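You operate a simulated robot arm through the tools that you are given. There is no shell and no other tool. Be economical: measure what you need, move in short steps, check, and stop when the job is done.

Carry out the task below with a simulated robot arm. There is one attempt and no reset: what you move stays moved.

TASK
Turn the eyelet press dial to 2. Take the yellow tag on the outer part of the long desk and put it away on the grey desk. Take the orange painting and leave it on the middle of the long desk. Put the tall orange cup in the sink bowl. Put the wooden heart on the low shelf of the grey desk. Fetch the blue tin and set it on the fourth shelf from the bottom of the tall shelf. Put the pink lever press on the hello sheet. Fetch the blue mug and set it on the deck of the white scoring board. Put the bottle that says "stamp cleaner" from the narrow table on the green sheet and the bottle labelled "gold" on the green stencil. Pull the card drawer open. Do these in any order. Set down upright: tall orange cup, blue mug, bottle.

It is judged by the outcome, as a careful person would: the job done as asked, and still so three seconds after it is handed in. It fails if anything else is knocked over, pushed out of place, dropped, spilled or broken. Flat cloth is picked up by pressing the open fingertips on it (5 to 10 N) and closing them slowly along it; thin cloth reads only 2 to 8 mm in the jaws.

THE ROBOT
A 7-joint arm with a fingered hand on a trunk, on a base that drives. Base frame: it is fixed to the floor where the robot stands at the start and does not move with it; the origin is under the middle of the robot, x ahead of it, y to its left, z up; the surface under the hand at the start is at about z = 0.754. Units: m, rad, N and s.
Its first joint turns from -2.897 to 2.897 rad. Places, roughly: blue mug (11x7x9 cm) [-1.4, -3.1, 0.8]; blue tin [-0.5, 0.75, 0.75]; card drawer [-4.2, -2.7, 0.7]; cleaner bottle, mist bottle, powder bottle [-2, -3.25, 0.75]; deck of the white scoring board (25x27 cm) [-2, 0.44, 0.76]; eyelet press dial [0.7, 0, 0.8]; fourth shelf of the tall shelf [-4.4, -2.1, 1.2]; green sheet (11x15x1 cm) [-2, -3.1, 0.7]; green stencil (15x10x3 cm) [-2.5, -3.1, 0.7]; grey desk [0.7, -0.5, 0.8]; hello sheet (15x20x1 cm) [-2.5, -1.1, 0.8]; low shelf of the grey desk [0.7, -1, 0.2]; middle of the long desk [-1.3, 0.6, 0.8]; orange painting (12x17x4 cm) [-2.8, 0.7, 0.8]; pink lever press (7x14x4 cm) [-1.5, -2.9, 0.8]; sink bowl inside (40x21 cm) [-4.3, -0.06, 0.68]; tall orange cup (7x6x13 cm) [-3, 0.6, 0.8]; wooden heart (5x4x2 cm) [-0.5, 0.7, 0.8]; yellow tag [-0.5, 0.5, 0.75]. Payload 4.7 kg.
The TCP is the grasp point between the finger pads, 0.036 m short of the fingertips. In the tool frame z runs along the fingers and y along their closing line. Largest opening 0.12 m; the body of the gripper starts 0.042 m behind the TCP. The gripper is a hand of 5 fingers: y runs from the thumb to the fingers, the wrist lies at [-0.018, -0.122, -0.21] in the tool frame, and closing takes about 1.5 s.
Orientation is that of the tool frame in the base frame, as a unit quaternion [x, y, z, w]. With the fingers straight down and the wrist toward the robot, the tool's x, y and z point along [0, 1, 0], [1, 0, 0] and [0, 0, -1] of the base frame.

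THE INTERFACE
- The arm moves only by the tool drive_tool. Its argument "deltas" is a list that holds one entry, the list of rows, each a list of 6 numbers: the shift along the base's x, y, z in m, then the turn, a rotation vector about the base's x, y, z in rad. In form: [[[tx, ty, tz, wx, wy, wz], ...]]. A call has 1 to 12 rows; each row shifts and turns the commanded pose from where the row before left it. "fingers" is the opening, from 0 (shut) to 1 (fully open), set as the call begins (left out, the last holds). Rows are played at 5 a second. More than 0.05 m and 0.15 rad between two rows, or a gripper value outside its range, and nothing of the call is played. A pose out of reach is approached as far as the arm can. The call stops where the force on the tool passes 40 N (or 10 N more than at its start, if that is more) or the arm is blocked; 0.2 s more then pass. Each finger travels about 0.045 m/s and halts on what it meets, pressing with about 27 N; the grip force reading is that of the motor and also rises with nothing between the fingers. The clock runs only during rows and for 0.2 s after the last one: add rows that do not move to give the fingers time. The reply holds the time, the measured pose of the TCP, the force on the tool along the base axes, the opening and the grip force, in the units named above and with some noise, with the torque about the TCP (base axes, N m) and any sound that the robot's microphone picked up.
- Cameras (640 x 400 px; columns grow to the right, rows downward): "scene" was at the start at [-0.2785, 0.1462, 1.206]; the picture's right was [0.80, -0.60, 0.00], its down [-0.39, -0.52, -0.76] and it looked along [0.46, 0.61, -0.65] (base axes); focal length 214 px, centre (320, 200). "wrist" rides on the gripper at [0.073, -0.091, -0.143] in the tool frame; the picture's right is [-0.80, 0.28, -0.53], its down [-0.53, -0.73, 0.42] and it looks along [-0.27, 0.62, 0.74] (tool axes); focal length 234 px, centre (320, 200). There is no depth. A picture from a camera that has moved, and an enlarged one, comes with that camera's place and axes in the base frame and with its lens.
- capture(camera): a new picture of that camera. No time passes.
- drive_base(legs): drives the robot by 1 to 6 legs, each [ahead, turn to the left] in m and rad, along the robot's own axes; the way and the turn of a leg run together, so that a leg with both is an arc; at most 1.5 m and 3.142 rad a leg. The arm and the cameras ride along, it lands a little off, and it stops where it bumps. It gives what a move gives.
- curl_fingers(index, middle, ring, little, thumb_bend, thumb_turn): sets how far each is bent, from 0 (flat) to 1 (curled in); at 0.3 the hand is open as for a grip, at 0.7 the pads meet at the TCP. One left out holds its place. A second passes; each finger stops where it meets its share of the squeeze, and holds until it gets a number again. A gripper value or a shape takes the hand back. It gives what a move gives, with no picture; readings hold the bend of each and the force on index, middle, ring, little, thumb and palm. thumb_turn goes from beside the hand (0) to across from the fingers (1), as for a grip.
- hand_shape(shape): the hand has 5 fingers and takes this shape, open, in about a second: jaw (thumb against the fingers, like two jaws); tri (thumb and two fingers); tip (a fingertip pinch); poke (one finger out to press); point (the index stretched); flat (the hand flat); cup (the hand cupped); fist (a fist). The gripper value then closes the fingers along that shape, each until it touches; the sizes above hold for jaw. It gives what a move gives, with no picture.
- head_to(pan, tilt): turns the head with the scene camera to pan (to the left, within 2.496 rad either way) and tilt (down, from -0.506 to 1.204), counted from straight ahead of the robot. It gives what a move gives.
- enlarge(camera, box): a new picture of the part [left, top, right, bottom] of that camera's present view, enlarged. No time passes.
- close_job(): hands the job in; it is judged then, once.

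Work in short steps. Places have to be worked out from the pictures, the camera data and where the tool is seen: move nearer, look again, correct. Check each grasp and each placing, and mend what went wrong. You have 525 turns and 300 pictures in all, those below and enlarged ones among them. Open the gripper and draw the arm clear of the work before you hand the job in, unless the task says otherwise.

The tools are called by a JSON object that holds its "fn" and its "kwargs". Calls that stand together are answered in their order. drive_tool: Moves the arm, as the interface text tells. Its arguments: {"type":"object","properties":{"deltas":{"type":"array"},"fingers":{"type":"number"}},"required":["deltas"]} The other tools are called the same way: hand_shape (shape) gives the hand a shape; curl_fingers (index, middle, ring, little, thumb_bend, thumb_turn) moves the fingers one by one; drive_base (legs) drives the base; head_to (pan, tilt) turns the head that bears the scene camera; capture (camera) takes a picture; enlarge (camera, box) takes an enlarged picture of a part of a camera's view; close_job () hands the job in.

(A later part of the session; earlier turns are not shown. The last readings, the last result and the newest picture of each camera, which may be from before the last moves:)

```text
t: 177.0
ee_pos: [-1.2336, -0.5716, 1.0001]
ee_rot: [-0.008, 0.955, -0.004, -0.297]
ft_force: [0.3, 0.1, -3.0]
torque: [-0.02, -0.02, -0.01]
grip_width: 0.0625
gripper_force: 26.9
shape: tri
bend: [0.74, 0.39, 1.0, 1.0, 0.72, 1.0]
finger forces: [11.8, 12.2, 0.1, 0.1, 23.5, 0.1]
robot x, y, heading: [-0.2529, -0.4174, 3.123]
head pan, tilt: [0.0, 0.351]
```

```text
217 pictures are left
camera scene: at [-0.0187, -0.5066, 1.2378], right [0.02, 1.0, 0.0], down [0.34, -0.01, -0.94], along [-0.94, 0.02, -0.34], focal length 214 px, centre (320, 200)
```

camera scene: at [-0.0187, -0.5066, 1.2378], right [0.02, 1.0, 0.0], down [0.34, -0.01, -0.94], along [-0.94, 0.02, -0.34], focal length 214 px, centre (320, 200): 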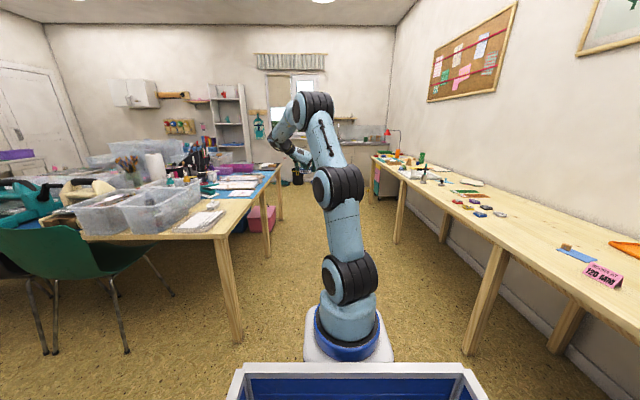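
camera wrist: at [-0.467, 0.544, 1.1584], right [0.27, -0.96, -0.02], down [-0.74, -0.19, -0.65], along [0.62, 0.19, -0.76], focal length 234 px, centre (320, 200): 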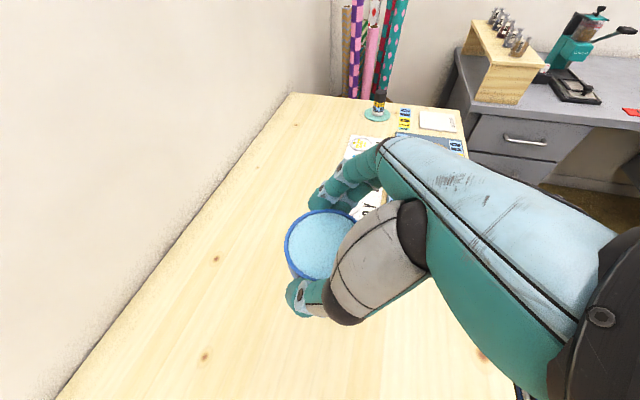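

The retract call was refused for step length (0.0502); the turn went fine. The aisle ahead is clear. Retract now with shorter steps.

{"fn": "drive_tool", "kwargs": {"deltas": [[[0.045, 0.01, 0.015, 0, 0, 0], [0.045, 0.01, 0.015, 0, 0, 0], [0.045, 0.01, 0.015, 0, 0, 0], [0.045, 0.01, 0.015, 0, 0, 0], [0.045, 0.01, 0.015, 0, 0, 0], [0.045, 0.01, 0.015, 0, 0, 0]]]}}

{"fn": "drive_base", "kwargs": {"legs": [[1.5, 0]]}}

{"fn": "capture", "kwargs": {"camera": "scene"}}

```text
t: 178.4
ee_pos: [-0.9638, -0.5121, 1.0895]
ee_rot: [-0.009, 0.955, -0.004, -0.296]
ft_force: [-1.5, -1.1, -3.4]
torque: [-0.03, 0.04, -0.02]
grip_width: 0.0626
gripper_force: 26.8
shape: tri
bend: [0.74, 0.39, 1.0, 1.0, 0.72, 1.0]
finger forces: [11.7, 12.2, 0.1, 0.0, 23.4, 0.0]
robot x, y, heading: [-0.2549, -0.4214, 3.124]
head pan, tilt: [0.0, 0.351]
```

```text
t: 185.8
ee_pos: [-2.4481, -0.4763, 1.0899]
ee_rot: [-0.007, 0.955, -0.004, -0.298]
ft_force: [0.5, 0.2, -2.4]
torque: [-0.03, 0.0, 0.0]
grip_width: 0.0625
gripper_force: 27.5
shape: tri
bend: [0.74, 0.39, 1.0, 1.0, 0.72, 1.0]
finger forces: [11.7, 12.2, 0.0, 0.0, 23.3, 0.1]
robot x, y, heading: [-1.7414, -0.3874, 3.115]
head pan, tilt: [0.0, 0.351]
```

```text
216 pictures are left
camera scene: at [-1.503, -0.4756, 1.2378], right [0.02, 1.0, 0.0], down [0.34, -0.01, -0.94], along [-0.94, 0.02, -0.34], focal length 214 px, centre (320, 200)
```

scene: 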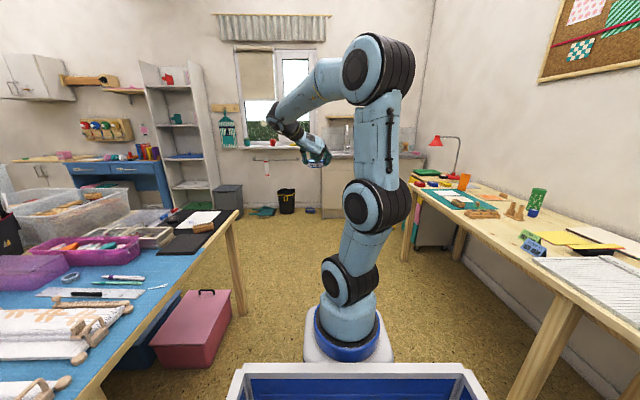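

{"fn": "enlarge", "kwargs": {"camera": "scene", "box": [60, 40, 300, 220]}}

```text
2.22 times, centred on (180, 130) of scene
camera zoom: at [-1.503, -0.4756, 1.2378], right [0.02, 1.0, 0.0], down [0.34, -0.01, -0.94], along [-0.94, 0.02, -0.34], focal length 477 px, centre (631, 356)
```

zoom: 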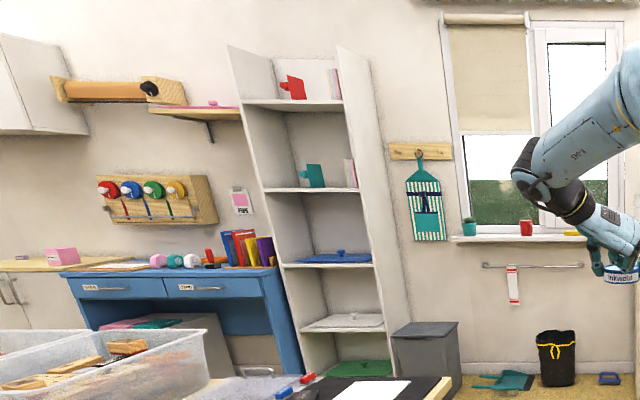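

Fourth shelf from the bottom holds a teal card and a pink thing with room beside. I drive on to x≈-3.4, then turn south.

{"fn": "drive_base", "kwargs": {"legs": [[1.5, 0], [0.15, 0]]}}

{"fn": "drive_base", "kwargs": {"legs": [[0, 1.55]]}}

{"fn": "head_to", "kwargs": {"pan": 0.6, "tilt": 0.3}}

{"fn": "capture", "kwargs": {"camera": "scene"}}

{"fn": "head_to", "kwargs": {"pan": -0.6, "tilt": 0.3}}

{"fn": "capture", "kwargs": {"camera": "scene"}}

```text
t: 194.2
ee_pos: [-4.0975, -0.4479, 1.0896]
ee_rot: [-0.01, 0.955, -0.004, -0.297]
ft_force: [0.2, 0.0, -2.7]
torque: [-0.03, -0.05, 0.0]
grip_width: 0.0625
gripper_force: 27.1
shape: tri
bend: [0.74, 0.39, 1.0, 1.0, 0.72, 1.0]
finger forces: [11.6, 12.2, 0.0, 0.0, 23.4, 0.0]
robot x, y, heading: [-3.39, -0.3559, 3.126]
head pan, tilt: [0.0, 0.351]
```

```text
t: 198.4
ee_pos: [-3.3032, -1.0643, 1.0906]
ee_rot: [0.679, -0.672, 0.213, 0.208]
ft_force: [-0.9, 0.2, -2.0]
torque: [0.01, -0.06, -0.02]
grip_width: 0.0625
gripper_force: 26.5
shape: tri
bend: [0.74, 0.39, 1.0, 1.0, 0.72, 1.0]
finger forces: [11.8, 12.1, 0.0, 0.0, 23.3, 0.0]
robot x, y, heading: [-3.3874, -0.3531, -1.602]
head pan, tilt: [0.0, 0.351]
```

```text
t: 199.4
ee_pos: [-3.3028, -1.0655, 1.0904]
ee_rot: [0.678, -0.672, 0.212, 0.208]
ft_force: [-0.9, 0.5, -2.3]
torque: [0.05, -0.02, 0.0]
grip_width: 0.0624
gripper_force: 26.7
shape: tri
bend: [0.74, 0.39, 1.0, 1.0, 0.72, 1.0]
finger forces: [11.8, 12.0, 0.0, 0.0, 23.3, 0.1]
robot x, y, heading: [-3.3857, -0.3527, -1.598]
head pan, tilt: [0.6, 0.3]
```

```text
214 pictures are left
camera scene: at [-3.2487, -0.1075, 1.2425], right [-0.84, -0.54, 0.0], down [-0.16, 0.25, -0.96], along [0.52, -0.8, -0.3], focal length 214 px, centre (320, 200)
```

scene: 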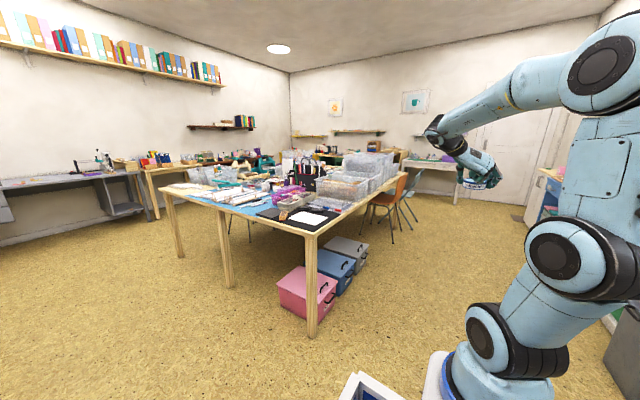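

```text
t: 200.8
ee_pos: [-3.3022, -1.0645, 1.0903]
ee_rot: [0.679, -0.671, 0.213, 0.209]
ft_force: [0.9, 1.2, -2.2]
torque: [0.04, -0.01, 0.0]
grip_width: 0.0623
gripper_force: 27.0
shape: tri
bend: [0.74, 0.39, 1.0, 1.0, 0.72, 1.0]
finger forces: [11.9, 12.1, 0.1, 0.1, 23.3, 0.1]
robot x, y, heading: [-3.3891, -0.3579, -1.6]
head pan, tilt: [-0.6, 0.3]
```

```text
213 pictures are left
camera scene: at [-3.354, -0.1046, 1.2425], right [-0.81, 0.59, 0.0], down [0.17, 0.24, -0.96], along [-0.56, -0.77, -0.3], focal length 214 px, centre (320, 200)
```

scene: 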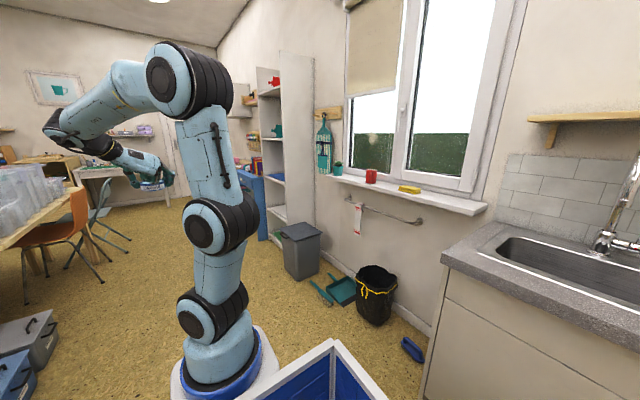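

Route south along the table's end is clear. I drive there and turn to face the tall shelf.

{"fn": "drive_base", "kwargs": {"legs": [[0, 0.11], [1.5, 0], [0.25, 0]]}}

{"fn": "drive_base", "kwargs": {"legs": [[0, -1.64]]}}

{"fn": "head_to", "kwargs": {"pan": 0.0, "tilt": 0.3}}

{"fn": "capture", "kwargs": {"camera": "scene"}}

```text
t: 210.2
ee_pos: [-3.0699, -2.8064, 1.0892]
ee_rot: [0.716, -0.631, 0.224, 0.195]
ft_force: [-0.7, -0.6, -2.3]
torque: [0.02, -0.01, -0.01]
grip_width: 0.0626
gripper_force: 27.4
shape: tri
bend: [0.74, 0.39, 1.0, 1.0, 0.72, 1.0]
finger forces: [11.8, 12.2, 0.0, 0.0, 23.4, 0.0]
robot x, y, heading: [-3.2332, -2.1119, -1.489]
head pan, tilt: [-0.6, 0.3]
```

```text
t: 214.6
ee_pos: [-3.942, -2.2326, 1.0895]
ee_rot: [-0.028, 0.955, -0.011, -0.296]
ft_force: [0.1, 0.7, -2.4]
torque: [-0.01, -0.05, 0.0]
grip_width: 0.0623
gripper_force: 26.8
shape: tri
bend: [0.74, 0.39, 1.0, 1.0, 0.72, 1.0]
finger forces: [11.5, 12.3, 0.0, 0.1, 23.1, 0.0]
robot x, y, heading: [-3.237, -2.1111, -3.115]
head pan, tilt: [-0.6, 0.3]
```

```text
t: 215.6
ee_pos: [-3.942, -2.233, 1.0908]
ee_rot: [-0.029, 0.954, -0.011, -0.297]
ft_force: [-0.3, -1.2, -2.0]
torque: [0.01, 0.0, 0.01]
grip_width: 0.0625
gripper_force: 26.6
shape: tri
bend: [0.74, 0.39, 1.0, 1.0, 0.72, 1.0]
finger forces: [11.6, 12.2, 0.0, 0.0, 23.2, 0.0]
robot x, y, heading: [-3.2401, -2.1098, -3.12]
head pan, tilt: [0.0, 0.3]
```

```text
212 pictures are left
camera scene: at [-2.9983, -2.1873, 1.2425], right [-0.02, 1.0, 0.0], down [0.3, 0.01, -0.96], along [-0.95, -0.02, -0.3], focal length 214 px, centre (320, 200)
```

scene: 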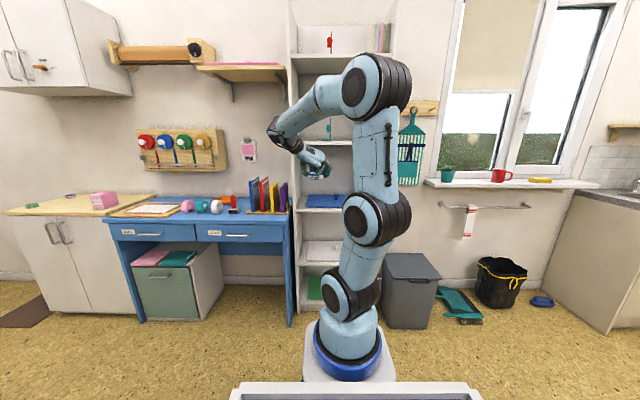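

{"fn": "enlarge", "kwargs": {"camera": "scene", "box": [270, 30, 420, 230]}}

{"fn": "capture", "kwargs": {"camera": "wrist"}}

```text
2.00 times, centred on (345, 130) of scene
camera zoom: at [-2.9983, -2.1873, 1.2425], right [-0.02, 1.0, 0.0], down [0.3, 0.01, -0.96], along [-0.95, -0.02, -0.3], focal length 429 px, centre (270, 340)
```

zoom: 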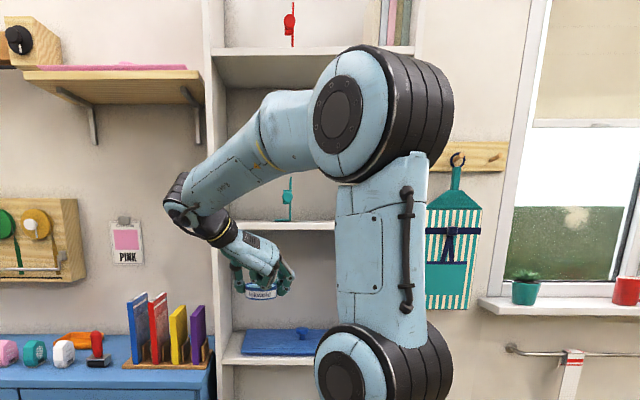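

```text
210 pictures are left
camera wrist: at [-3.9157, -2.3206, 1.2497], right [0.94, 0.34, -0.02], down [0.24, -0.72, -0.65], along [-0.24, 0.6, -0.76], focal length 234 px, centre (320, 200)
```

wrist: 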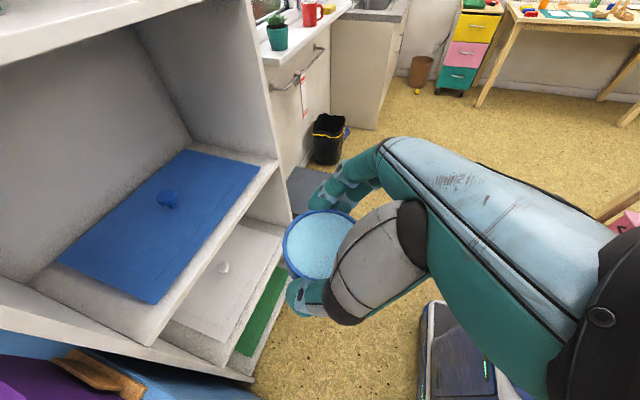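

I need a clear look at the 4th shelf. I swing the hand to the south so the arm stops hiding it.

{"fn": "drive_tool", "kwargs": {"deltas": [[[0.02, -0.045, 0, 0, 0, 0], [0.02, -0.045, 0, 0, 0, 0], [0.02, -0.045, 0, 0, 0, 0], [0.02, -0.045, 0, 0, 0, 0], [0.02, -0.045, 0, 0, 0, 0], [0.02, -0.045, 0, 0, 0, 0]]]}}

{"fn": "enlarge", "kwargs": {"camera": "scene", "box": [270, 60, 420, 180]}}

```text
t: 217.0
ee_pos: [-3.821, -2.5005, 1.0914]
ee_rot: [-0.027, 0.955, -0.012, -0.296]
ft_force: [-0.7, 0.0, -1.7]
torque: [-0.05, -0.05, 0.04]
grip_width: 0.0624
gripper_force: 27.5
shape: tri
bend: [0.74, 0.39, 1.0, 1.0, 0.72, 1.0]
finger forces: [12.0, 12.3, 0.0, 0.1, 23.5, 0.0]
robot x, y, heading: [-3.2345, -2.1101, -3.126]
head pan, tilt: [0.0, 0.3]
```

```text
3.33 times, centred on (345, 120) of scene
camera zoom: at [-2.9983, -2.1874, 1.2425], right [-0.02, 1.0, 0.0], down [0.3, 0.01, -0.96], along [-0.95, -0.02, -0.3], focal length 715 px, centre (237, 467)
```

zoom: 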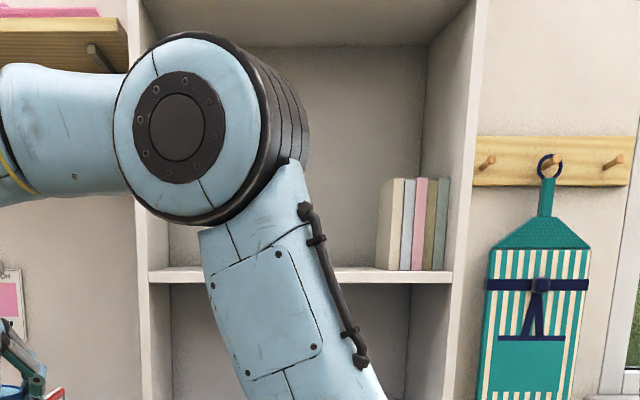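

4th board: top z≈1.20, front x≈-4.22, books at y>-1.98, teal board at y≈-2.16. I'll set the tin near the front at y≈-2.055. I drive 0.12 m closer and raise the hand in front of the gap.

{"fn": "drive_base", "kwargs": {"legs": [[0.12, 0]]}}

{"fn": "drive_tool", "kwargs": {"deltas": [[[0.03, 0.02, 0.03, 0, 0, 0], [0.02, 0.03, 0.03, 0, 0, 0], [0, 0.035, 0.03, 0, 0, 0], [0, 0.035, 0.03, 0, 0, 0], [0, 0.035, 0.03, 0, 0, 0], [0, 0.04, 0.025, 0, 0, 0], [0, 0.045, 0.015, 0, 0, 0], [0, 0.045, 0.0, 0, 0, 0], [0, 0.045, 0, 0, 0, 0], [0, 0.045, 0, 0, 0, 0], [0, 0.045, 0, 0, 0, 0]]]}}

{"fn": "capture", "kwargs": {"camera": "wrist"}}

{"fn": "capture", "kwargs": {"camera": "scene"}}

```text
t: 218.2
ee_pos: [-3.9438, -2.5044, 1.0893]
ee_rot: [-0.028, 0.954, -0.011, -0.297]
ft_force: [0.5, -0.9, -2.2]
torque: [0.0, -0.02, 0.01]
grip_width: 0.0622
gripper_force: 26.7
shape: tri
bend: [0.74, 0.39, 1.0, 1.0, 0.72, 1.0]
finger forces: [12.0, 12.2, 0.1, 0.1, 23.5, 0.0]
robot x, y, heading: [-3.3555, -2.1149, -3.122]
head pan, tilt: [0.0, 0.3]
```

```text
t: 220.7
ee_pos: [-3.8931, -2.0844, 1.2797]
ee_rot: [-0.028, 0.955, -0.011, -0.296]
ft_force: [-0.7, -0.1, -2.6]
torque: [0.01, -0.05, 0.0]
grip_width: 0.0619
gripper_force: 27.2
shape: tri
bend: [0.74, 0.39, 1.0, 1.0, 0.72, 1.0]
finger forces: [11.8, 12.3, 0.0, 0.0, 23.5, 0.1]
robot x, y, heading: [-3.3608, -2.115, -3.116]
head pan, tilt: [0.0, 0.3]
```

```text
208 pictures are left
camera wrist: at [-3.8668, -2.1729, 1.4399], right [0.94, 0.34, -0.02], down [0.24, -0.72, -0.65], along [-0.24, 0.6, -0.76], focal length 234 px, centre (320, 200)
```

wrist: 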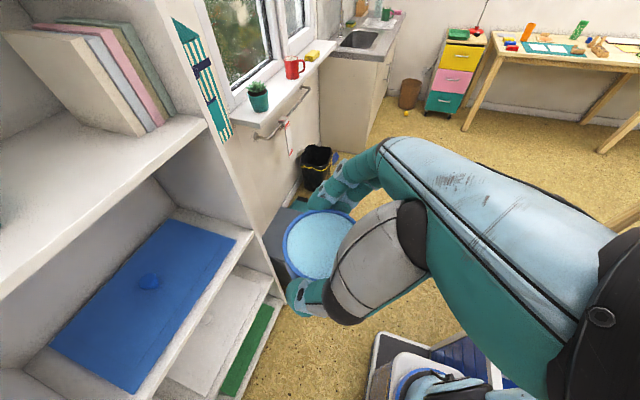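

```text
207 pictures are left
camera scene: at [-3.1201, -2.1902, 1.2426], right [-0.02, 1.0, 0.0], down [0.3, 0.01, -0.96], along [-0.95, -0.02, -0.3], focal length 214 px, centre (320, 200)
```

scene: 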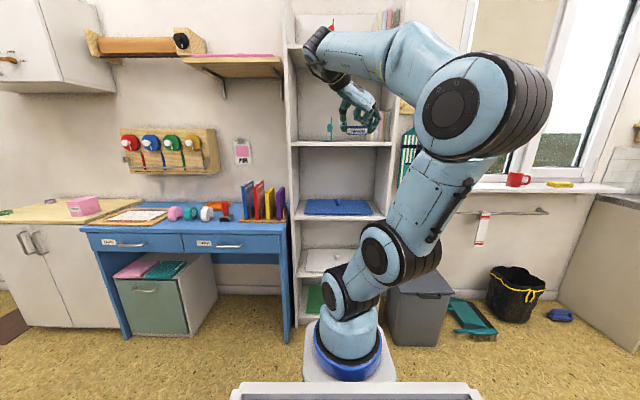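

Books start at y≈-1.94, so the gap is ample. I advance toward the shelf at z 1.28.

{"fn": "drive_tool", "kwargs": {"deltas": [[[-0.04, 0.005, 0, 0, 0, 0], [-0.04, 0.005, 0, 0, 0, 0], [-0.04, 0.005, 0, 0, 0, 0], [-0.04, 0.005, 0, 0, 0, 0], [-0.04, 0.005, 0, 0, 0, 0], [-0.04, 0.005, 0, 0, 0, 0], [-0.04, 0.004, 0, 0, 0, 0]]]}}

{"fn": "capture", "kwargs": {"camera": "wrist"}}

{"fn": "enlarge", "kwargs": {"camera": "scene", "box": [270, 20, 430, 160]}}

```text
t: 222.2
ee_pos: [-4.1719, -2.0492, 1.2808]
ee_rot: [-0.029, 0.955, -0.01, -0.297]
ft_force: [0.3, 0.4, -1.3]
torque: [-0.06, -0.04, 0.0]
grip_width: 0.0617
gripper_force: 27.2
shape: tri
bend: [0.74, 0.39, 1.0, 1.0, 0.72, 1.0]
finger forces: [11.7, 12.0, 0.0, 0.1, 23.1, 0.1]
robot x, y, heading: [-3.3625, -2.1121, -3.118]
head pan, tilt: [0.0, 0.3]
```

```text
206 pictures are left
camera wrist: at [-4.1455, -2.1375, 1.4404], right [0.94, 0.34, -0.03], down [0.24, -0.72, -0.65], along [-0.24, 0.6, -0.76], focal length 234 px, centre (320, 200)
```

wrist: 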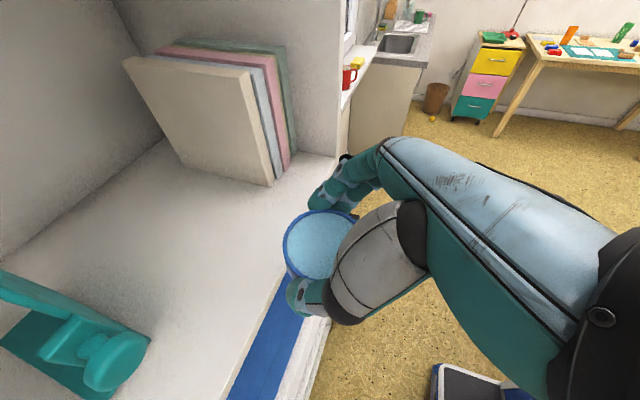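

```text
2.86 times, centred on (350, 90) of scene
camera zoom: at [-3.1195, -2.1902, 1.2425], right [-0.02, 1.0, 0.0], down [0.3, 0.01, -0.96], along [-0.96, -0.02, -0.3], focal length 613 px, centre (234, 514)
```

zoom: 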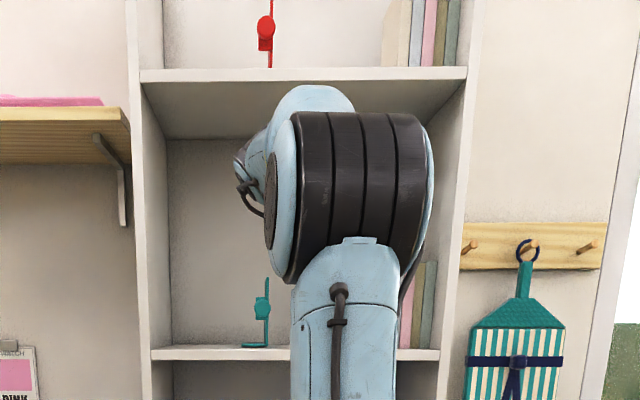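

Teal piece's knob is at y≈-2.16; I keep y≈-2.04. Move in 10 cm, then lower.

{"fn": "drive_tool", "kwargs": {"deltas": [[[-0.035, 0.004, 0, 0, 0, 0], [-0.035, 0.004, 0, 0, 0, 0], [-0.032, 0.002, 0, 0, 0, 0], [0, 0, -0.02, 0, 0, 0], [0, 0, -0.012, 0, 0, 0]]]}}

{"fn": "capture", "kwargs": {"camera": "wrist"}}

```text
t: 223.4
ee_pos: [-4.2741, -2.0399, 1.2481]
ee_rot: [-0.027, 0.955, -0.011, -0.296]
ft_force: [-0.6, 0.7, -2.7]
torque: [-0.05, -0.04, 0.02]
grip_width: 0.0618
gripper_force: 27.2
shape: tri
bend: [0.74, 0.39, 1.0, 1.0, 0.72, 1.0]
finger forces: [11.8, 12.0, 0.1, 0.1, 23.1, 0.0]
robot x, y, heading: [-3.3605, -2.1124, -3.119]
head pan, tilt: [0.0, 0.3]
```

```text
204 pictures are left
camera wrist: at [-4.2484, -2.1275, 1.4069], right [0.94, 0.34, -0.02], down [0.24, -0.72, -0.65], along [-0.24, 0.6, -0.76], focal length 234 px, centre (320, 200)
```

wrist: 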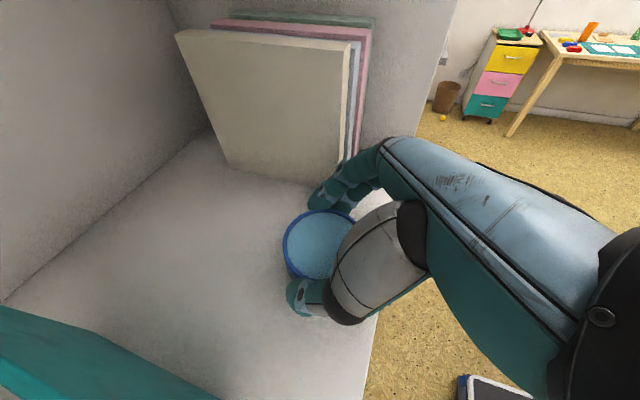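

{"fn": "drive_tool", "kwargs": {"deltas": [[[0, 0, -0.005, 0, 0, 0], [0, 0, -0.004, 0, 0, 0], [0, 0, -0.003, 0, 0, 0], [0, 0, 0, 0, 0, 0]]]}}

```text
t: 224.4
ee_pos: [-4.2738, -2.0393, 1.2382]
ee_rot: [-0.028, 0.954, -0.011, -0.299]
ft_force: [-0.6, 2.1, 13.9]
torque: [0.31, 0.12, 0.08]
grip_width: 0.062
gripper_force: 26.6
shape: tri
bend: [0.74, 0.39, 1.0, 1.0, 0.73, 1.0]
finger forces: [13.6, 17.6, 0.0, 0.1, 24.4, 0.0]
robot x, y, heading: [-3.3561, -2.1162, -3.117]
head pan, tilt: [0.0, 0.3]
```

Contact. I ease 2 mm, open moderately, and back straight out.

{"fn": "drive_tool", "kwargs": {"deltas": [[[0, 0, 0.002, 0, 0, 0], [0, 0, 0, 0, 0, 0], [0, 0, 0, 0, 0, 0], [0, 0, 0, 0, 0, 0], [0, 0, 0, 0, 0, 0], [0, 0, 0, 0, 0, 0]]], "fingers": 0.75}}

{"fn": "capture", "kwargs": {"camera": "wrist"}}

```text
t: 225.8
ee_pos: [-4.2749, -2.0395, 1.2378]
ee_rot: [-0.029, 0.954, -0.01, -0.297]
ft_force: [0.3, -2.2, 6.0]
torque: [0.22, 0.05, -0.02]
grip_width: 0.0877
gripper_force: 0.1
shape: tri
bend: [0.26, 0.37, 0.99, 0.99, 0.56, 0.99]
finger forces: [0.0, 5.9, 0.0, 0.0, 0.1, 0.0]
robot x, y, heading: [-3.3572, -2.1132, -3.121]
head pan, tilt: [0.0, 0.3]
```

```text
203 pictures are left
camera wrist: at [-4.2484, -2.1279, 1.3977], right [0.94, 0.34, -0.02], down [0.24, -0.72, -0.65], along [-0.24, 0.6, -0.76], focal length 234 px, centre (320, 200)
```

wrist: 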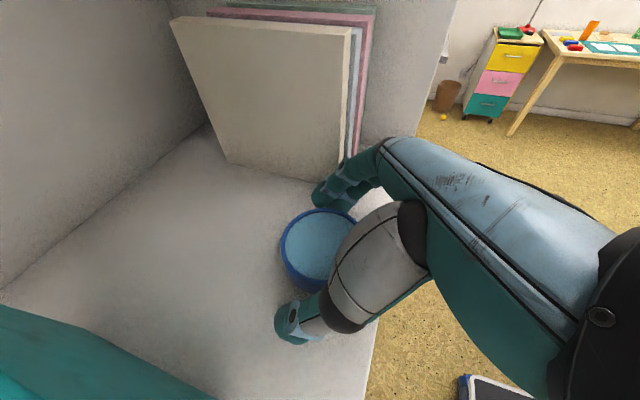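

Tin stands on the board. I back out along the tool axis.

{"fn": "drive_tool", "kwargs": {"deltas": [[[0.01, 0, 0.014, 0, 0, 0], [0.02, 0, 0.028, 0, 0, 0], [0.025, 0, 0.03, 0, 0, 0], [0.04, 0, 0.01, 0, 0, 0], [0.045, 0, 0, 0, 0, 0], [0.045, 0, 0, 0, 0, 0]]], "fingers": 1.0}}

{"fn": "capture", "kwargs": {"camera": "wrist"}}

```text
t: 227.2
ee_pos: [-4.0912, -2.0396, 1.3187]
ee_rot: [-0.028, 0.955, -0.011, -0.296]
ft_force: [-0.2, -0.7, -0.7]
torque: [0.03, 0.01, 0.0]
grip_width: 0.1198
gripper_force: 0.0
shape: tri
bend: [0.3, 0.3, 0.99, 0.99, 0.3, 0.98]
finger forces: [0.0, 0.1, 0.0, 0.1, 0.0, 0.0]
robot x, y, heading: [-3.3647, -2.1158, -3.116]
head pan, tilt: [0.0, 0.3]
```

```text
202 pictures are left
camera wrist: at [-4.0653, -2.1277, 1.4778], right [0.94, 0.34, -0.02], down [0.24, -0.72, -0.65], along [-0.23, 0.6, -0.76], focal length 234 px, centre (320, 200)
```

wrist: 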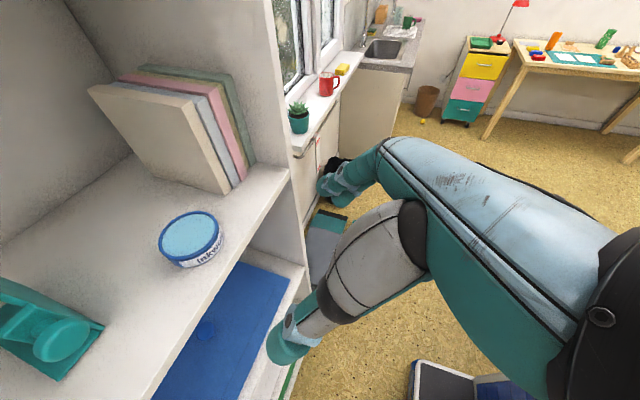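

The tin stands on the fourth shelf. Next the card drawer of the blue desk: I read the labels.

{"fn": "drive_tool", "kwargs": {"deltas": [[[0.045, 0, 0, 0, 0, 0], [0.045, 0, 0, 0, 0, 0], [0.045, 0, 0, 0, 0, 0]]]}}

{"fn": "head_to", "kwargs": {"pan": 0.4, "tilt": 0.4}}

{"fn": "enlarge", "kwargs": {"camera": "scene", "box": [160, 140, 400, 290]}}

```text
t: 228.1
ee_pos: [-3.957, -2.0412, 1.3181]
ee_rot: [-0.028, 0.955, -0.011, -0.295]
ft_force: [-0.6, -0.5, -1.3]
torque: [0.07, -0.04, -0.05]
grip_width: 0.1197
gripper_force: 0.1
shape: tri
bend: [0.3, 0.3, 0.99, 0.99, 0.3, 0.98]
finger forces: [0.1, 0.1, 0.1, 0.1, 0.0, 0.0]
robot x, y, heading: [-3.3582, -2.1123, -3.12]
head pan, tilt: [0.0, 0.3]
```

```text
t: 228.9
ee_pos: [-3.9562, -2.0403, 1.3204]
ee_rot: [-0.028, 0.954, -0.01, -0.297]
ft_force: [0.1, 0.0, -0.4]
torque: [-0.05, -0.02, -0.02]
grip_width: 0.1196
gripper_force: 0.0
shape: tri
bend: [0.3, 0.3, 0.99, 0.99, 0.3, 0.98]
finger forces: [0.1, 0.0, 0.0, 0.0, 0.0, 0.0]
robot x, y, heading: [-3.3578, -2.1138, -3.119]
head pan, tilt: [0.4, 0.4]
```

```text
2.67 times, centred on (280, 215) of scene
camera zoom: at [-3.111, -2.226, 1.2333], right [-0.41, 0.91, 0.0], down [0.35, 0.16, -0.92], along [-0.84, -0.38, -0.39], focal length 572 px, centre (427, 160)
```

zoom: 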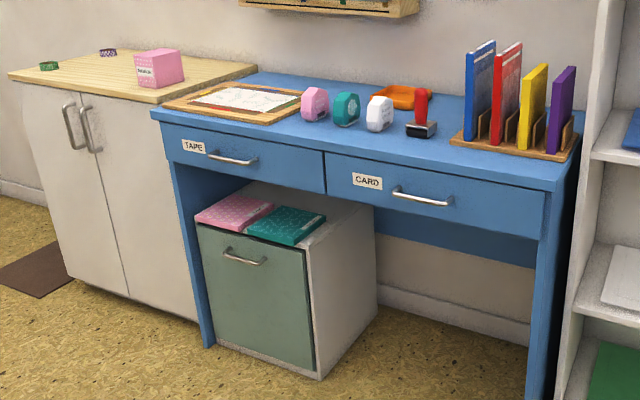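

The right drawer is the CARD drawer; its bar handle is near (-4.12, -2.70, 0.67). I can reach it from here. I untilt the hand, bring it down to the south and turn the yaw so the fingers point to the desk.

{"fn": "drive_tool", "kwargs": {"deltas": [[[0.02, -0.035, -0.025, 0, -0.15, 0], [0.02, -0.035, -0.025, 0, -0.15, 0], [0.02, -0.035, -0.025, 0, -0.15, 0], [0, -0.035, -0.035, 0, -0.15, 0], [0, -0.035, -0.035, 0, 0, 0.15], [0, -0.035, -0.035, 0, 0, 0.15], [0, -0.035, -0.035, 0, 0, 0.15], [0, -0.035, -0.035, 0, 0, 0.15], [0, -0.035, -0.035, 0, 0, 0.15], [0, -0.035, -0.035, 0, 0, 0.15], [0, -0.035, -0.035, 0, 0, 0.15], [0, -0.035, -0.03, 0, 0, 0.15]]]}}

{"fn": "hand_shape", "kwargs": {"shape": "jaw"}}

{"fn": "drive_tool", "kwargs": {"deltas": [[[0, -0.045, 0, 0, 0, 0.12], [0, -0.045, 0, 0, 0, 0.12], [0, -0.045, 0, 0, 0, 0.12], [0, -0.02, 0, 0, 0.12, 0], [0, 0, 0, 0, 0.14, 0], [0, 0, 0, 0, 0.14, 0], [0, 0, 0, 0, 0.14, 0], [0, 0, 0, 0, 0.14, 0]]]}}

{"fn": "capture", "kwargs": {"camera": "wrist"}}

{"fn": "capture", "kwargs": {"camera": "scene"}}

```text
t: 231.5
ee_pos: [-3.8954, -2.4579, 0.9343]
ee_rot: [-0.585, 0.811, -0.017, 0.009]
ft_force: [0.4, 0.1, -0.7]
torque: [-0.01, -0.01, 0.01]
grip_width: 0.1197
gripper_force: 0.1
shape: tri
bend: [0.3, 0.3, 0.99, 0.99, 0.3, 0.98]
finger forces: [0.1, 0.0, 0.1, 0.0, 0.0, 0.0]
robot x, y, heading: [-3.3556, -2.114, -3.114]
head pan, tilt: [0.4, 0.4]
```

```text
t: 232.4
ee_pos: [-3.8951, -2.4592, 0.9353]
ee_rot: [-0.584, 0.812, -0.016, 0.008]
ft_force: [-0.2, -0.3, -0.6]
torque: [0.02, 0.05, 0.01]
grip_width: 0.1198
gripper_force: 0.1
shape: jaw
bend: [0.3, 0.3, 0.3, 0.3, 0.3, 0.98]
finger forces: [0.0, 0.1, 0.0, 0.1, 0.0, 0.0]
robot x, y, heading: [-3.3582, -2.1133, -3.118]
head pan, tilt: [0.4, 0.4]
```

```text
t: 234.2
ee_pos: [-3.8955, -2.6143, 0.9354]
ee_rot: [0.683, -0.659, -0.227, 0.221]
ft_force: [0.7, 0.5, 1.0]
torque: [-0.01, -0.02, 0.0]
grip_width: 0.1198
gripper_force: 0.1
shape: jaw
bend: [0.3, 0.3, 0.3, 0.3, 0.3, 0.98]
finger forces: [0.1, 0.0, 0.0, 0.0, 0.0, 0.0]
robot x, y, heading: [-3.36, -2.1148, -3.12]
head pan, tilt: [0.4, 0.4]
```

```text
200 pictures are left
camera wrist: at [-3.7346, -2.6824, 0.9941], right [0.07, 0.8, 0.6], down [0.31, 0.56, -0.77], along [-0.95, 0.24, -0.21], focal length 234 px, centre (320, 200)
```

wrist: 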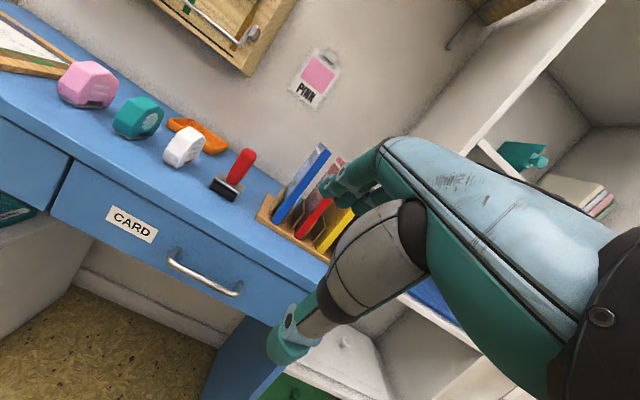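

```text
199 pictures are left
camera scene: at [-3.111, -2.2261, 1.2332], right [-0.41, 0.91, 0.0], down [0.35, 0.16, -0.92], along [-0.84, -0.38, -0.39], focal length 214 px, centre (320, 200)
```

scene: 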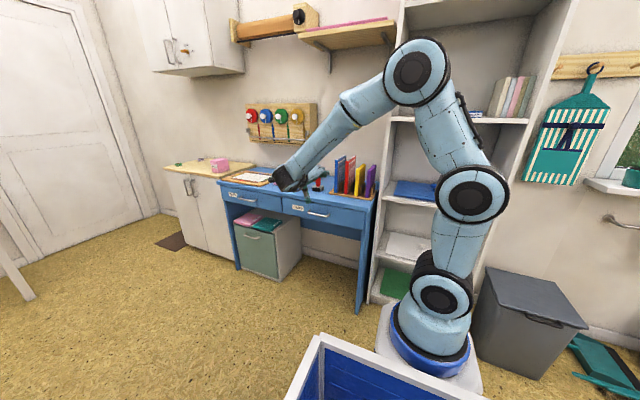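

Triangulated: handle bar centre (-4.07, -2.672, 0.706), y from -2.73 to -2.61. I narrow the fingers and go to a pre-grasp point along the approach line.

{"fn": "drive_tool", "kwargs": {"deltas": [[[-0.023, -0.0116, -0.03, 0, 0, 0], [-0.023, -0.0116, -0.03, 0, 0, 0], [-0.023, -0.0116, -0.03, 0, 0, 0], [-0.023, -0.0116, -0.03, 0, 0, 0], [-0.023, -0.0116, -0.03, 0, 0, 0], [0, 0, 0, 0, 0, 0]]], "fingers": 0.4}}

{"fn": "capture", "kwargs": {"camera": "wrist"}}

{"fn": "enlarge", "kwargs": {"camera": "scene", "box": [240, 150, 400, 260]}}

```text
t: 235.6
ee_pos: [-4.0115, -2.6735, 0.7834]
ee_rot: [0.683, -0.658, -0.226, 0.22]
ft_force: [0.9, 0.1, 0.1]
torque: [-0.04, -0.04, 0.01]
grip_width: 0.0485
gripper_force: 0.1
shape: jaw
bend: [0.74, 0.49, 0.46, 0.44, 0.73, 1.0]
finger forces: [0.0, 0.0, 0.0, 0.0, 0.1, 0.1]
robot x, y, heading: [-3.3549, -2.115, -3.116]
head pan, tilt: [0.4, 0.4]
```

```text
198 pictures are left
camera wrist: at [-3.8499, -2.7409, 0.8431], right [0.07, 0.79, 0.6], down [0.32, 0.56, -0.77], along [-0.95, 0.24, -0.21], focal length 234 px, centre (320, 200)
```

wrist: 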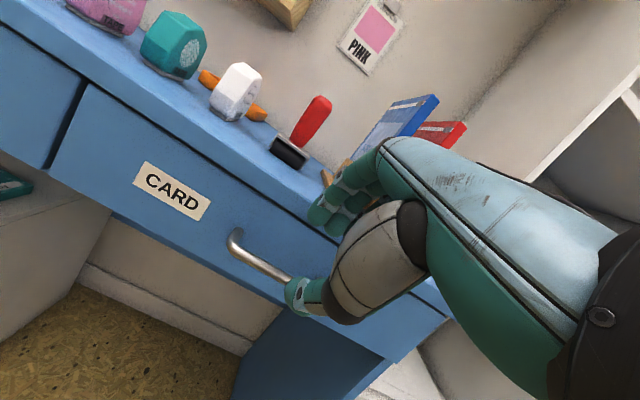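

```text
3.64 times, centred on (320, 205) of scene
camera zoom: at [-3.111, -2.2263, 1.2332], right [-0.41, 0.91, 0.0], down [0.35, 0.16, -0.92], along [-0.84, -0.38, -0.39], focal length 780 px, centre (320, 182)
```

zoom: 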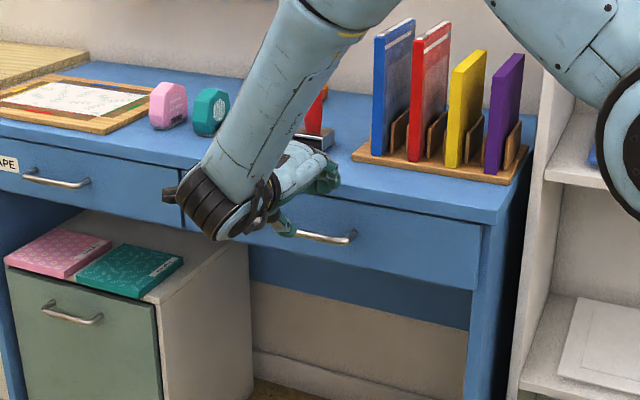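

Face is at x≈-4.10, bar 3 cm in front. I make the hand a bit more upright and narrow the fingers to slip behind the bar.

{"fn": "drive_tool", "kwargs": {"deltas": [[[0, 0, 0, 0, -0.12, 0], [-0.008, 0, 0.01, 0, -0.12, 0], [-0.007, 0, 0, 0, 0, 0], [0, 0, 0, 0, 0, 0]]], "fingers": 0.27}}

{"fn": "capture", "kwargs": {"camera": "wrist"}}

```text
t: 236.6
ee_pos: [-4.0255, -2.6733, 0.7948]
ee_rot: [0.706, -0.68, -0.142, 0.139]
ft_force: [-0.4, -0.3, -0.1]
torque: [-0.02, -0.03, 0.0]
grip_width: 0.0326
gripper_force: 0.1
shape: jaw
bend: [0.74, 0.55, 0.53, 0.49, 0.74, 1.0]
finger forces: [0.0, 0.0, 0.1, 0.0, 0.0, 0.0]
robot x, y, heading: [-3.3574, -2.1118, -3.122]
head pan, tilt: [0.4, 0.4]
```

```text
196 pictures are left
camera wrist: at [-3.8833, -2.7407, 0.8901], right [-0.08, 0.79, 0.6], down [0.49, 0.56, -0.67], along [-0.87, 0.24, -0.43], focal length 234 px, centre (320, 200)
```

wrist: 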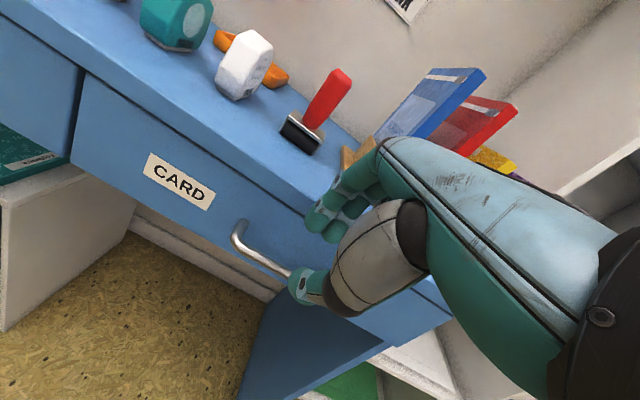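

{"fn": "drive_tool", "kwargs": {"deltas": [[[-0.012, 0, -0.022, 0, 0, 0], [-0.012, 0, -0.022, 0, 0, 0], [0, 0, 0, 0, 0, 0]]]}}

{"fn": "enlarge", "kwargs": {"camera": "wrist", "box": [200, 150, 400, 320]}}

```text
t: 237.4
ee_pos: [-4.0473, -2.6736, 0.7531]
ee_rot: [0.706, -0.679, -0.143, 0.142]
ft_force: [34.8, -1.0, 16.7]
torque: [0.24, 1.69, -0.35]
grip_width: 0.0299
gripper_force: 0.0
shape: jaw
bend: [0.74, 0.62, 0.54, 0.49, 0.74, 1.0]
finger forces: [0.0, 34.4, 2.2, 0.0, 0.0, 0.0]
robot x, y, heading: [-3.3591, -2.1126, -3.118]
head pan, tilt: [0.4, 0.4]
```

```text
2.35 times, centred on (300, 235) of wrist
camera zoom: at [-3.9051, -2.741, 0.8486], right [-0.08, 0.8, 0.6], down [0.49, 0.56, -0.67], along [-0.87, 0.24, -0.43], focal length 551 px, centre (367, 118)
```

zoom: 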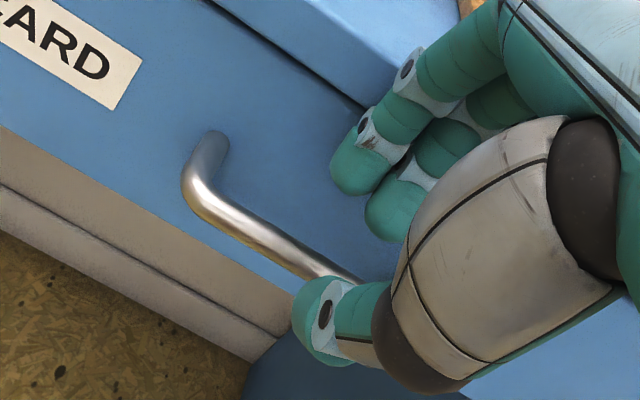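

The gap behind the bar is too narrow from above. I back off and tilt the hand to nearly horizontal, to pinch the bar with fingers above and thumb below.

{"fn": "drive_tool", "kwargs": {"deltas": [[[0.02, 0, 0.02, 0, 0, 0], [0.04, 0, 0.02, 0, 0, 0], [0.03, 0, 0, 0, 0.13, 0], [0, 0, -0.01, 0, 0.13, 0], [0, 0, -0.01, 0, 0.13, 0], [0, 0, -0.01, 0, 0.13, 0], [0, 0, -0.01, 0, 0.13, 0], [0, 0, -0.01, 0, 0.13, 0], [0, 0, 0, 0, 0, 0]]], "fingers": 0.4}}

{"fn": "capture", "kwargs": {"camera": "wrist"}}

{"fn": "enlarge", "kwargs": {"camera": "scene", "box": [240, 150, 400, 260]}}

```text
t: 239.4
ee_pos: [-3.9587, -2.6735, 0.7404]
ee_rot: [0.598, -0.575, -0.4, 0.389]
ft_force: [0.7, -0.1, 0.4]
torque: [0.01, 0.0, 0.02]
grip_width: 0.0478
gripper_force: 0.1
shape: jaw
bend: [0.74, 0.49, 0.47, 0.44, 0.73, 1.0]
finger forces: [0.1, 0.0, 0.0, 0.1, 0.0, 0.0]
robot x, y, heading: [-3.3593, -2.1143, -3.119]
head pan, tilt: [0.4, 0.4]
```

```text
194 pictures are left
camera wrist: at [-3.7915, -2.7407, 0.708], right [0.37, 0.79, 0.48], down [-0.13, 0.56, -0.82], along [-0.92, 0.24, 0.3], focal length 234 px, centre (320, 200)
```

wrist: 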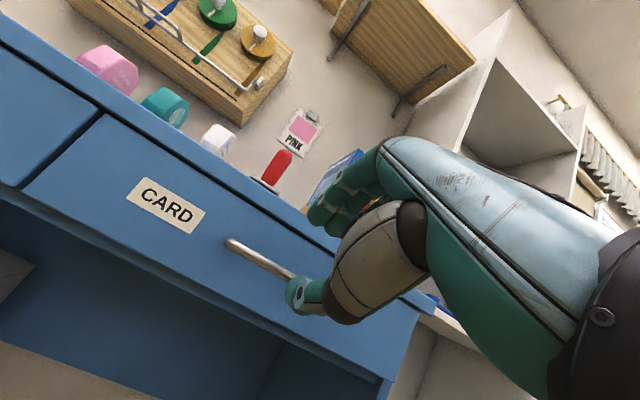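

```text
3.64 times, centred on (320, 205) of scene
camera zoom: at [-3.111, -2.2263, 1.2332], right [-0.41, 0.91, 0.0], down [0.35, 0.16, -0.92], along [-0.84, -0.38, -0.39], focal length 780 px, centre (320, 182)
```

zoom: 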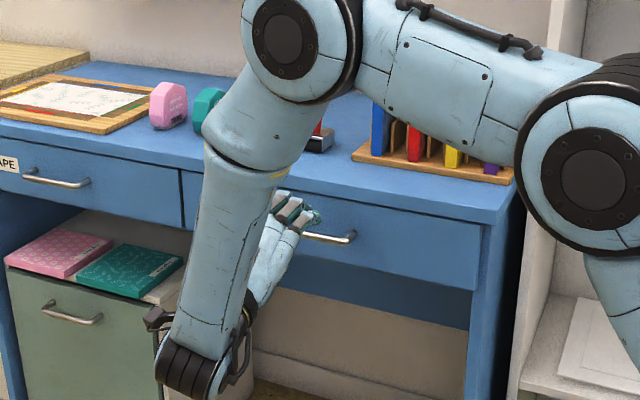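

Good approach geometry. I shift 1 cm up and advance along the tool axis to the bar.

{"fn": "drive_tool", "kwargs": {"deltas": [[[-0.004, 0, 0.0095, 0, 0, 0], [-0.022, 0, -0.009, 0, 0, 0], [-0.022, 0, -0.009, 0, 0, 0], [-0.022, 0, -0.009, 0, 0, 0], [-0.018, 0, -0.007, 0, 0, 0], [0, 0, 0, 0, 0, 0]]]}}

{"fn": "enlarge", "kwargs": {"camera": "wrist", "box": [200, 150, 400, 320]}}

```text
t: 240.8
ee_pos: [-4.0486, -2.6743, 0.7168]
ee_rot: [0.599, -0.575, -0.4, 0.388]
ft_force: [-1.1, 0.2, -0.1]
torque: [0.02, -0.02, 0.02]
grip_width: 0.0476
gripper_force: 0.0
shape: jaw
bend: [0.74, 0.49, 0.47, 0.44, 0.73, 1.0]
finger forces: [0.1, 0.0, 0.0, 0.0, 0.1, 0.0]
robot x, y, heading: [-3.3603, -2.1131, -3.116]
head pan, tilt: [0.4, 0.4]
```

```text
2.35 times, centred on (300, 235) of wrist
camera zoom: at [-3.8797, -2.7412, 0.6838], right [0.37, 0.79, 0.48], down [-0.12, 0.56, -0.82], along [-0.92, 0.24, 0.3], focal length 551 px, centre (367, 118)
```

zoom: 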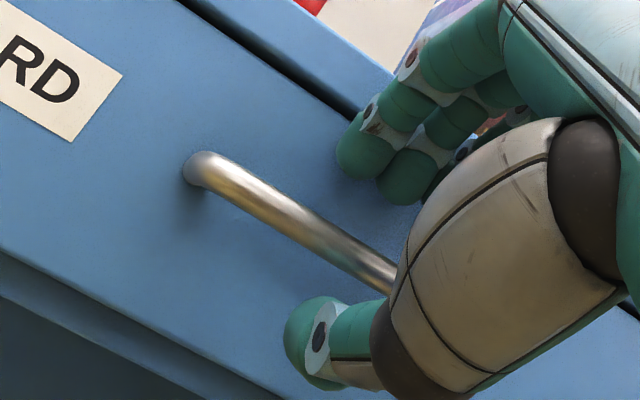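

The bar lies between fingers and thumb without contact. I close.

{"fn": "drive_tool", "kwargs": {"deltas": [[[0, 0, 0, 0, 0, 0], [0, 0, 0, 0, 0, 0], [0, 0, 0, 0, 0, 0], [0, 0, 0, 0, 0, 0], [0, 0, 0, 0, 0, 0], [0, 0, 0, 0, 0, 0]]], "fingers": 0.0}}

{"fn": "enlarge", "kwargs": {"camera": "wrist", "box": [200, 150, 400, 320]}}

```text
t: 242.2
ee_pos: [-4.0464, -2.6752, 0.7155]
ee_rot: [0.599, -0.575, -0.4, 0.388]
ft_force: [-0.9, -0.2, -3.3]
torque: [0.1, -0.06, 0.04]
grip_width: 0.0063
gripper_force: 27.0
shape: jaw
bend: [0.7, 0.7, 0.7, 0.7, 0.74, 1.0]
finger forces: [12.0, 6.1, 3.0, 0.0, 23.9, 0.0]
robot x, y, heading: [-3.3566, -2.1116, -3.115]
head pan, tilt: [0.4, 0.4]
```

```text
2.35 times, centred on (300, 235) of wrist
camera zoom: at [-3.8796, -2.7411, 0.6835], right [0.37, 0.79, 0.48], down [-0.12, 0.56, -0.82], along [-0.92, 0.24, 0.3], focal length 551 px, centre (367, 118)
```

zoom: 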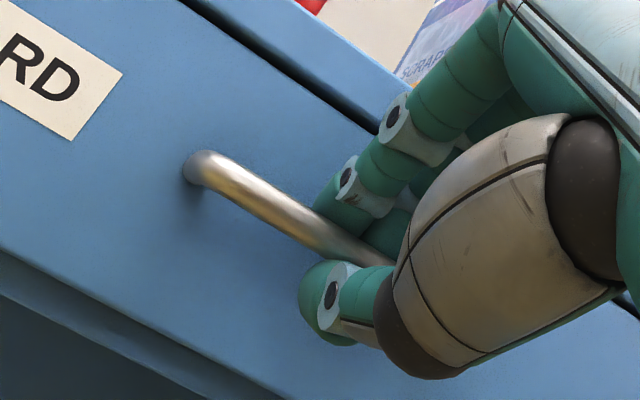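

Bar gripped. I pull slowly toward +x.

{"fn": "drive_tool", "kwargs": {"deltas": [[[0.01, 0, 0, 0, 0, 0], [0.015, 0, 0, 0, 0, 0], [0.02, 0, 0, 0, 0, 0], [0.02, 0, 0, 0, 0, 0], [0.02, 0, 0, 0, 0, 0], [0.02, 0, 0, 0, 0, 0], [0.02, 0, 0, 0, 0, 0]]]}}

{"fn": "capture", "kwargs": {"camera": "wrist"}}

```text
t: 243.8
ee_pos: [-3.9219, -2.6735, 0.7149]
ee_rot: [0.598, -0.575, -0.4, 0.388]
ft_force: [-0.2, -6.3, -6.5]
torque: [0.06, -0.14, 0.14]
grip_width: 0.0063
gripper_force: 27.1
shape: jaw
bend: [0.7, 0.7, 0.7, 0.7, 0.74, 1.0]
finger forces: [11.6, 6.2, 3.0, 0.0, 25.7, 0.1]
robot x, y, heading: [-3.3594, -2.113, -3.115]
head pan, tilt: [0.4, 0.4]
```

```text
190 pictures are left
camera wrist: at [-3.754, -2.7408, 0.6838], right [0.37, 0.79, 0.48], down [-0.12, 0.56, -0.82], along [-0.92, 0.24, 0.3], focal length 234 px, centre (320, 200)
```

wrist: 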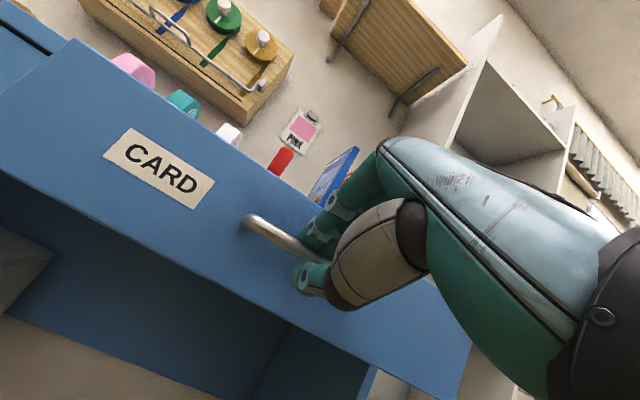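

The drawer follows (12.5 cm open). I pull further.

{"fn": "drive_tool", "kwargs": {"deltas": [[[0.02, 0, 0, 0, 0, 0], [0.02, 0, 0, 0, 0, 0], [0.02, 0, 0, 0, 0, 0], [0.02, 0, 0, 0, 0, 0], [0.02, 0, 0, 0, 0, 0], [0.02, 0, 0, 0, 0, 0]]]}}

{"fn": "capture", "kwargs": {"camera": "scene"}}

```text
t: 245.2
ee_pos: [-3.8019, -2.6734, 0.7164]
ee_rot: [0.599, -0.575, -0.4, 0.388]
ft_force: [0.6, -11.2, -6.7]
torque: [-0.05, -0.15, 0.27]
grip_width: 0.0062
gripper_force: 27.0
shape: jaw
bend: [0.7, 0.7, 0.7, 0.7, 0.74, 1.0]
finger forces: [11.3, 6.1, 2.9, 0.1, 26.1, 0.0]
robot x, y, heading: [-3.3556, -2.1136, -3.117]
head pan, tilt: [0.4, 0.4]
```

```text
189 pictures are left
camera scene: at [-3.1111, -2.2269, 1.2332], right [-0.41, 0.91, 0.0], down [0.36, 0.16, -0.92], along [-0.84, -0.38, -0.39], focal length 214 px, centre (320, 200)
```

scene: 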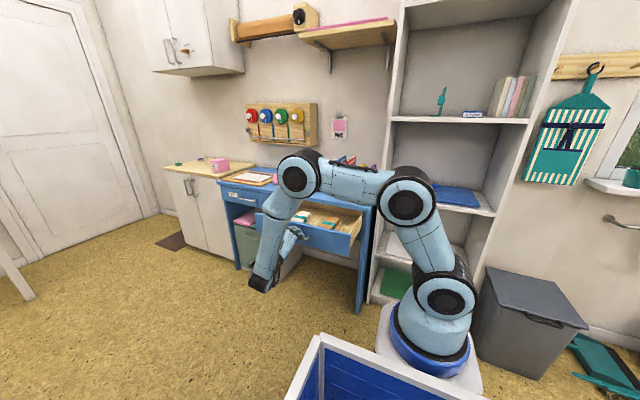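

The drawer is open about 24 cm, and the tin stands on its shelf. I release and back away.

{"fn": "drive_tool", "kwargs": {"deltas": [[[0, 0, 0, 0, 0, 0], [0, 0, 0, 0, 0, 0], [0, 0, 0, 0, 0, 0], [0, 0, 0, 0, 0, 0], [0.018, 0, 0.007, 0, 0, 0], [0.028, 0, 0.012, 0, 0, 0], [0.028, 0, 0.012, 0, 0, 0]]], "fingers": 0.45}}

{"fn": "capture", "kwargs": {"camera": "wrist"}}

```text
t: 246.8
ee_pos: [-3.7287, -2.6727, 0.7478]
ee_rot: [0.598, -0.576, -0.401, 0.388]
ft_force: [-0.7, -0.1, 0.5]
torque: [0.02, -0.02, -0.03]
grip_width: 0.0537
gripper_force: 0.1
shape: jaw
bend: [0.74, 0.47, 0.44, 0.42, 0.72, 1.0]
finger forces: [0.0, 0.0, 0.0, 0.1, 0.0, 0.0]
robot x, y, heading: [-3.3576, -2.1135, -3.118]
head pan, tilt: [0.4, 0.4]
```

```text
188 pictures are left
camera wrist: at [-3.5602, -2.7403, 0.7148], right [0.37, 0.79, 0.48], down [-0.12, 0.56, -0.82], along [-0.92, 0.24, 0.3], focal length 234 px, centre (320, 200)
```

wrist: 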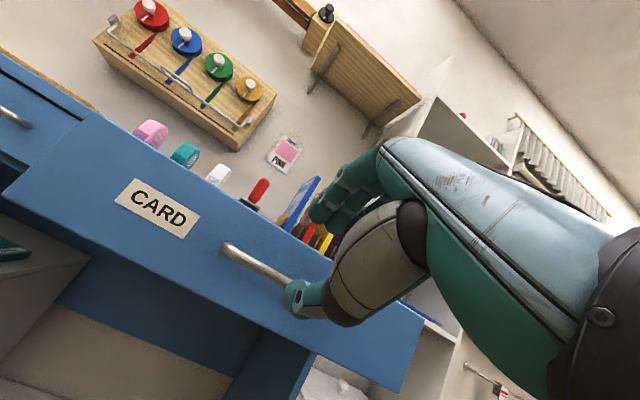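

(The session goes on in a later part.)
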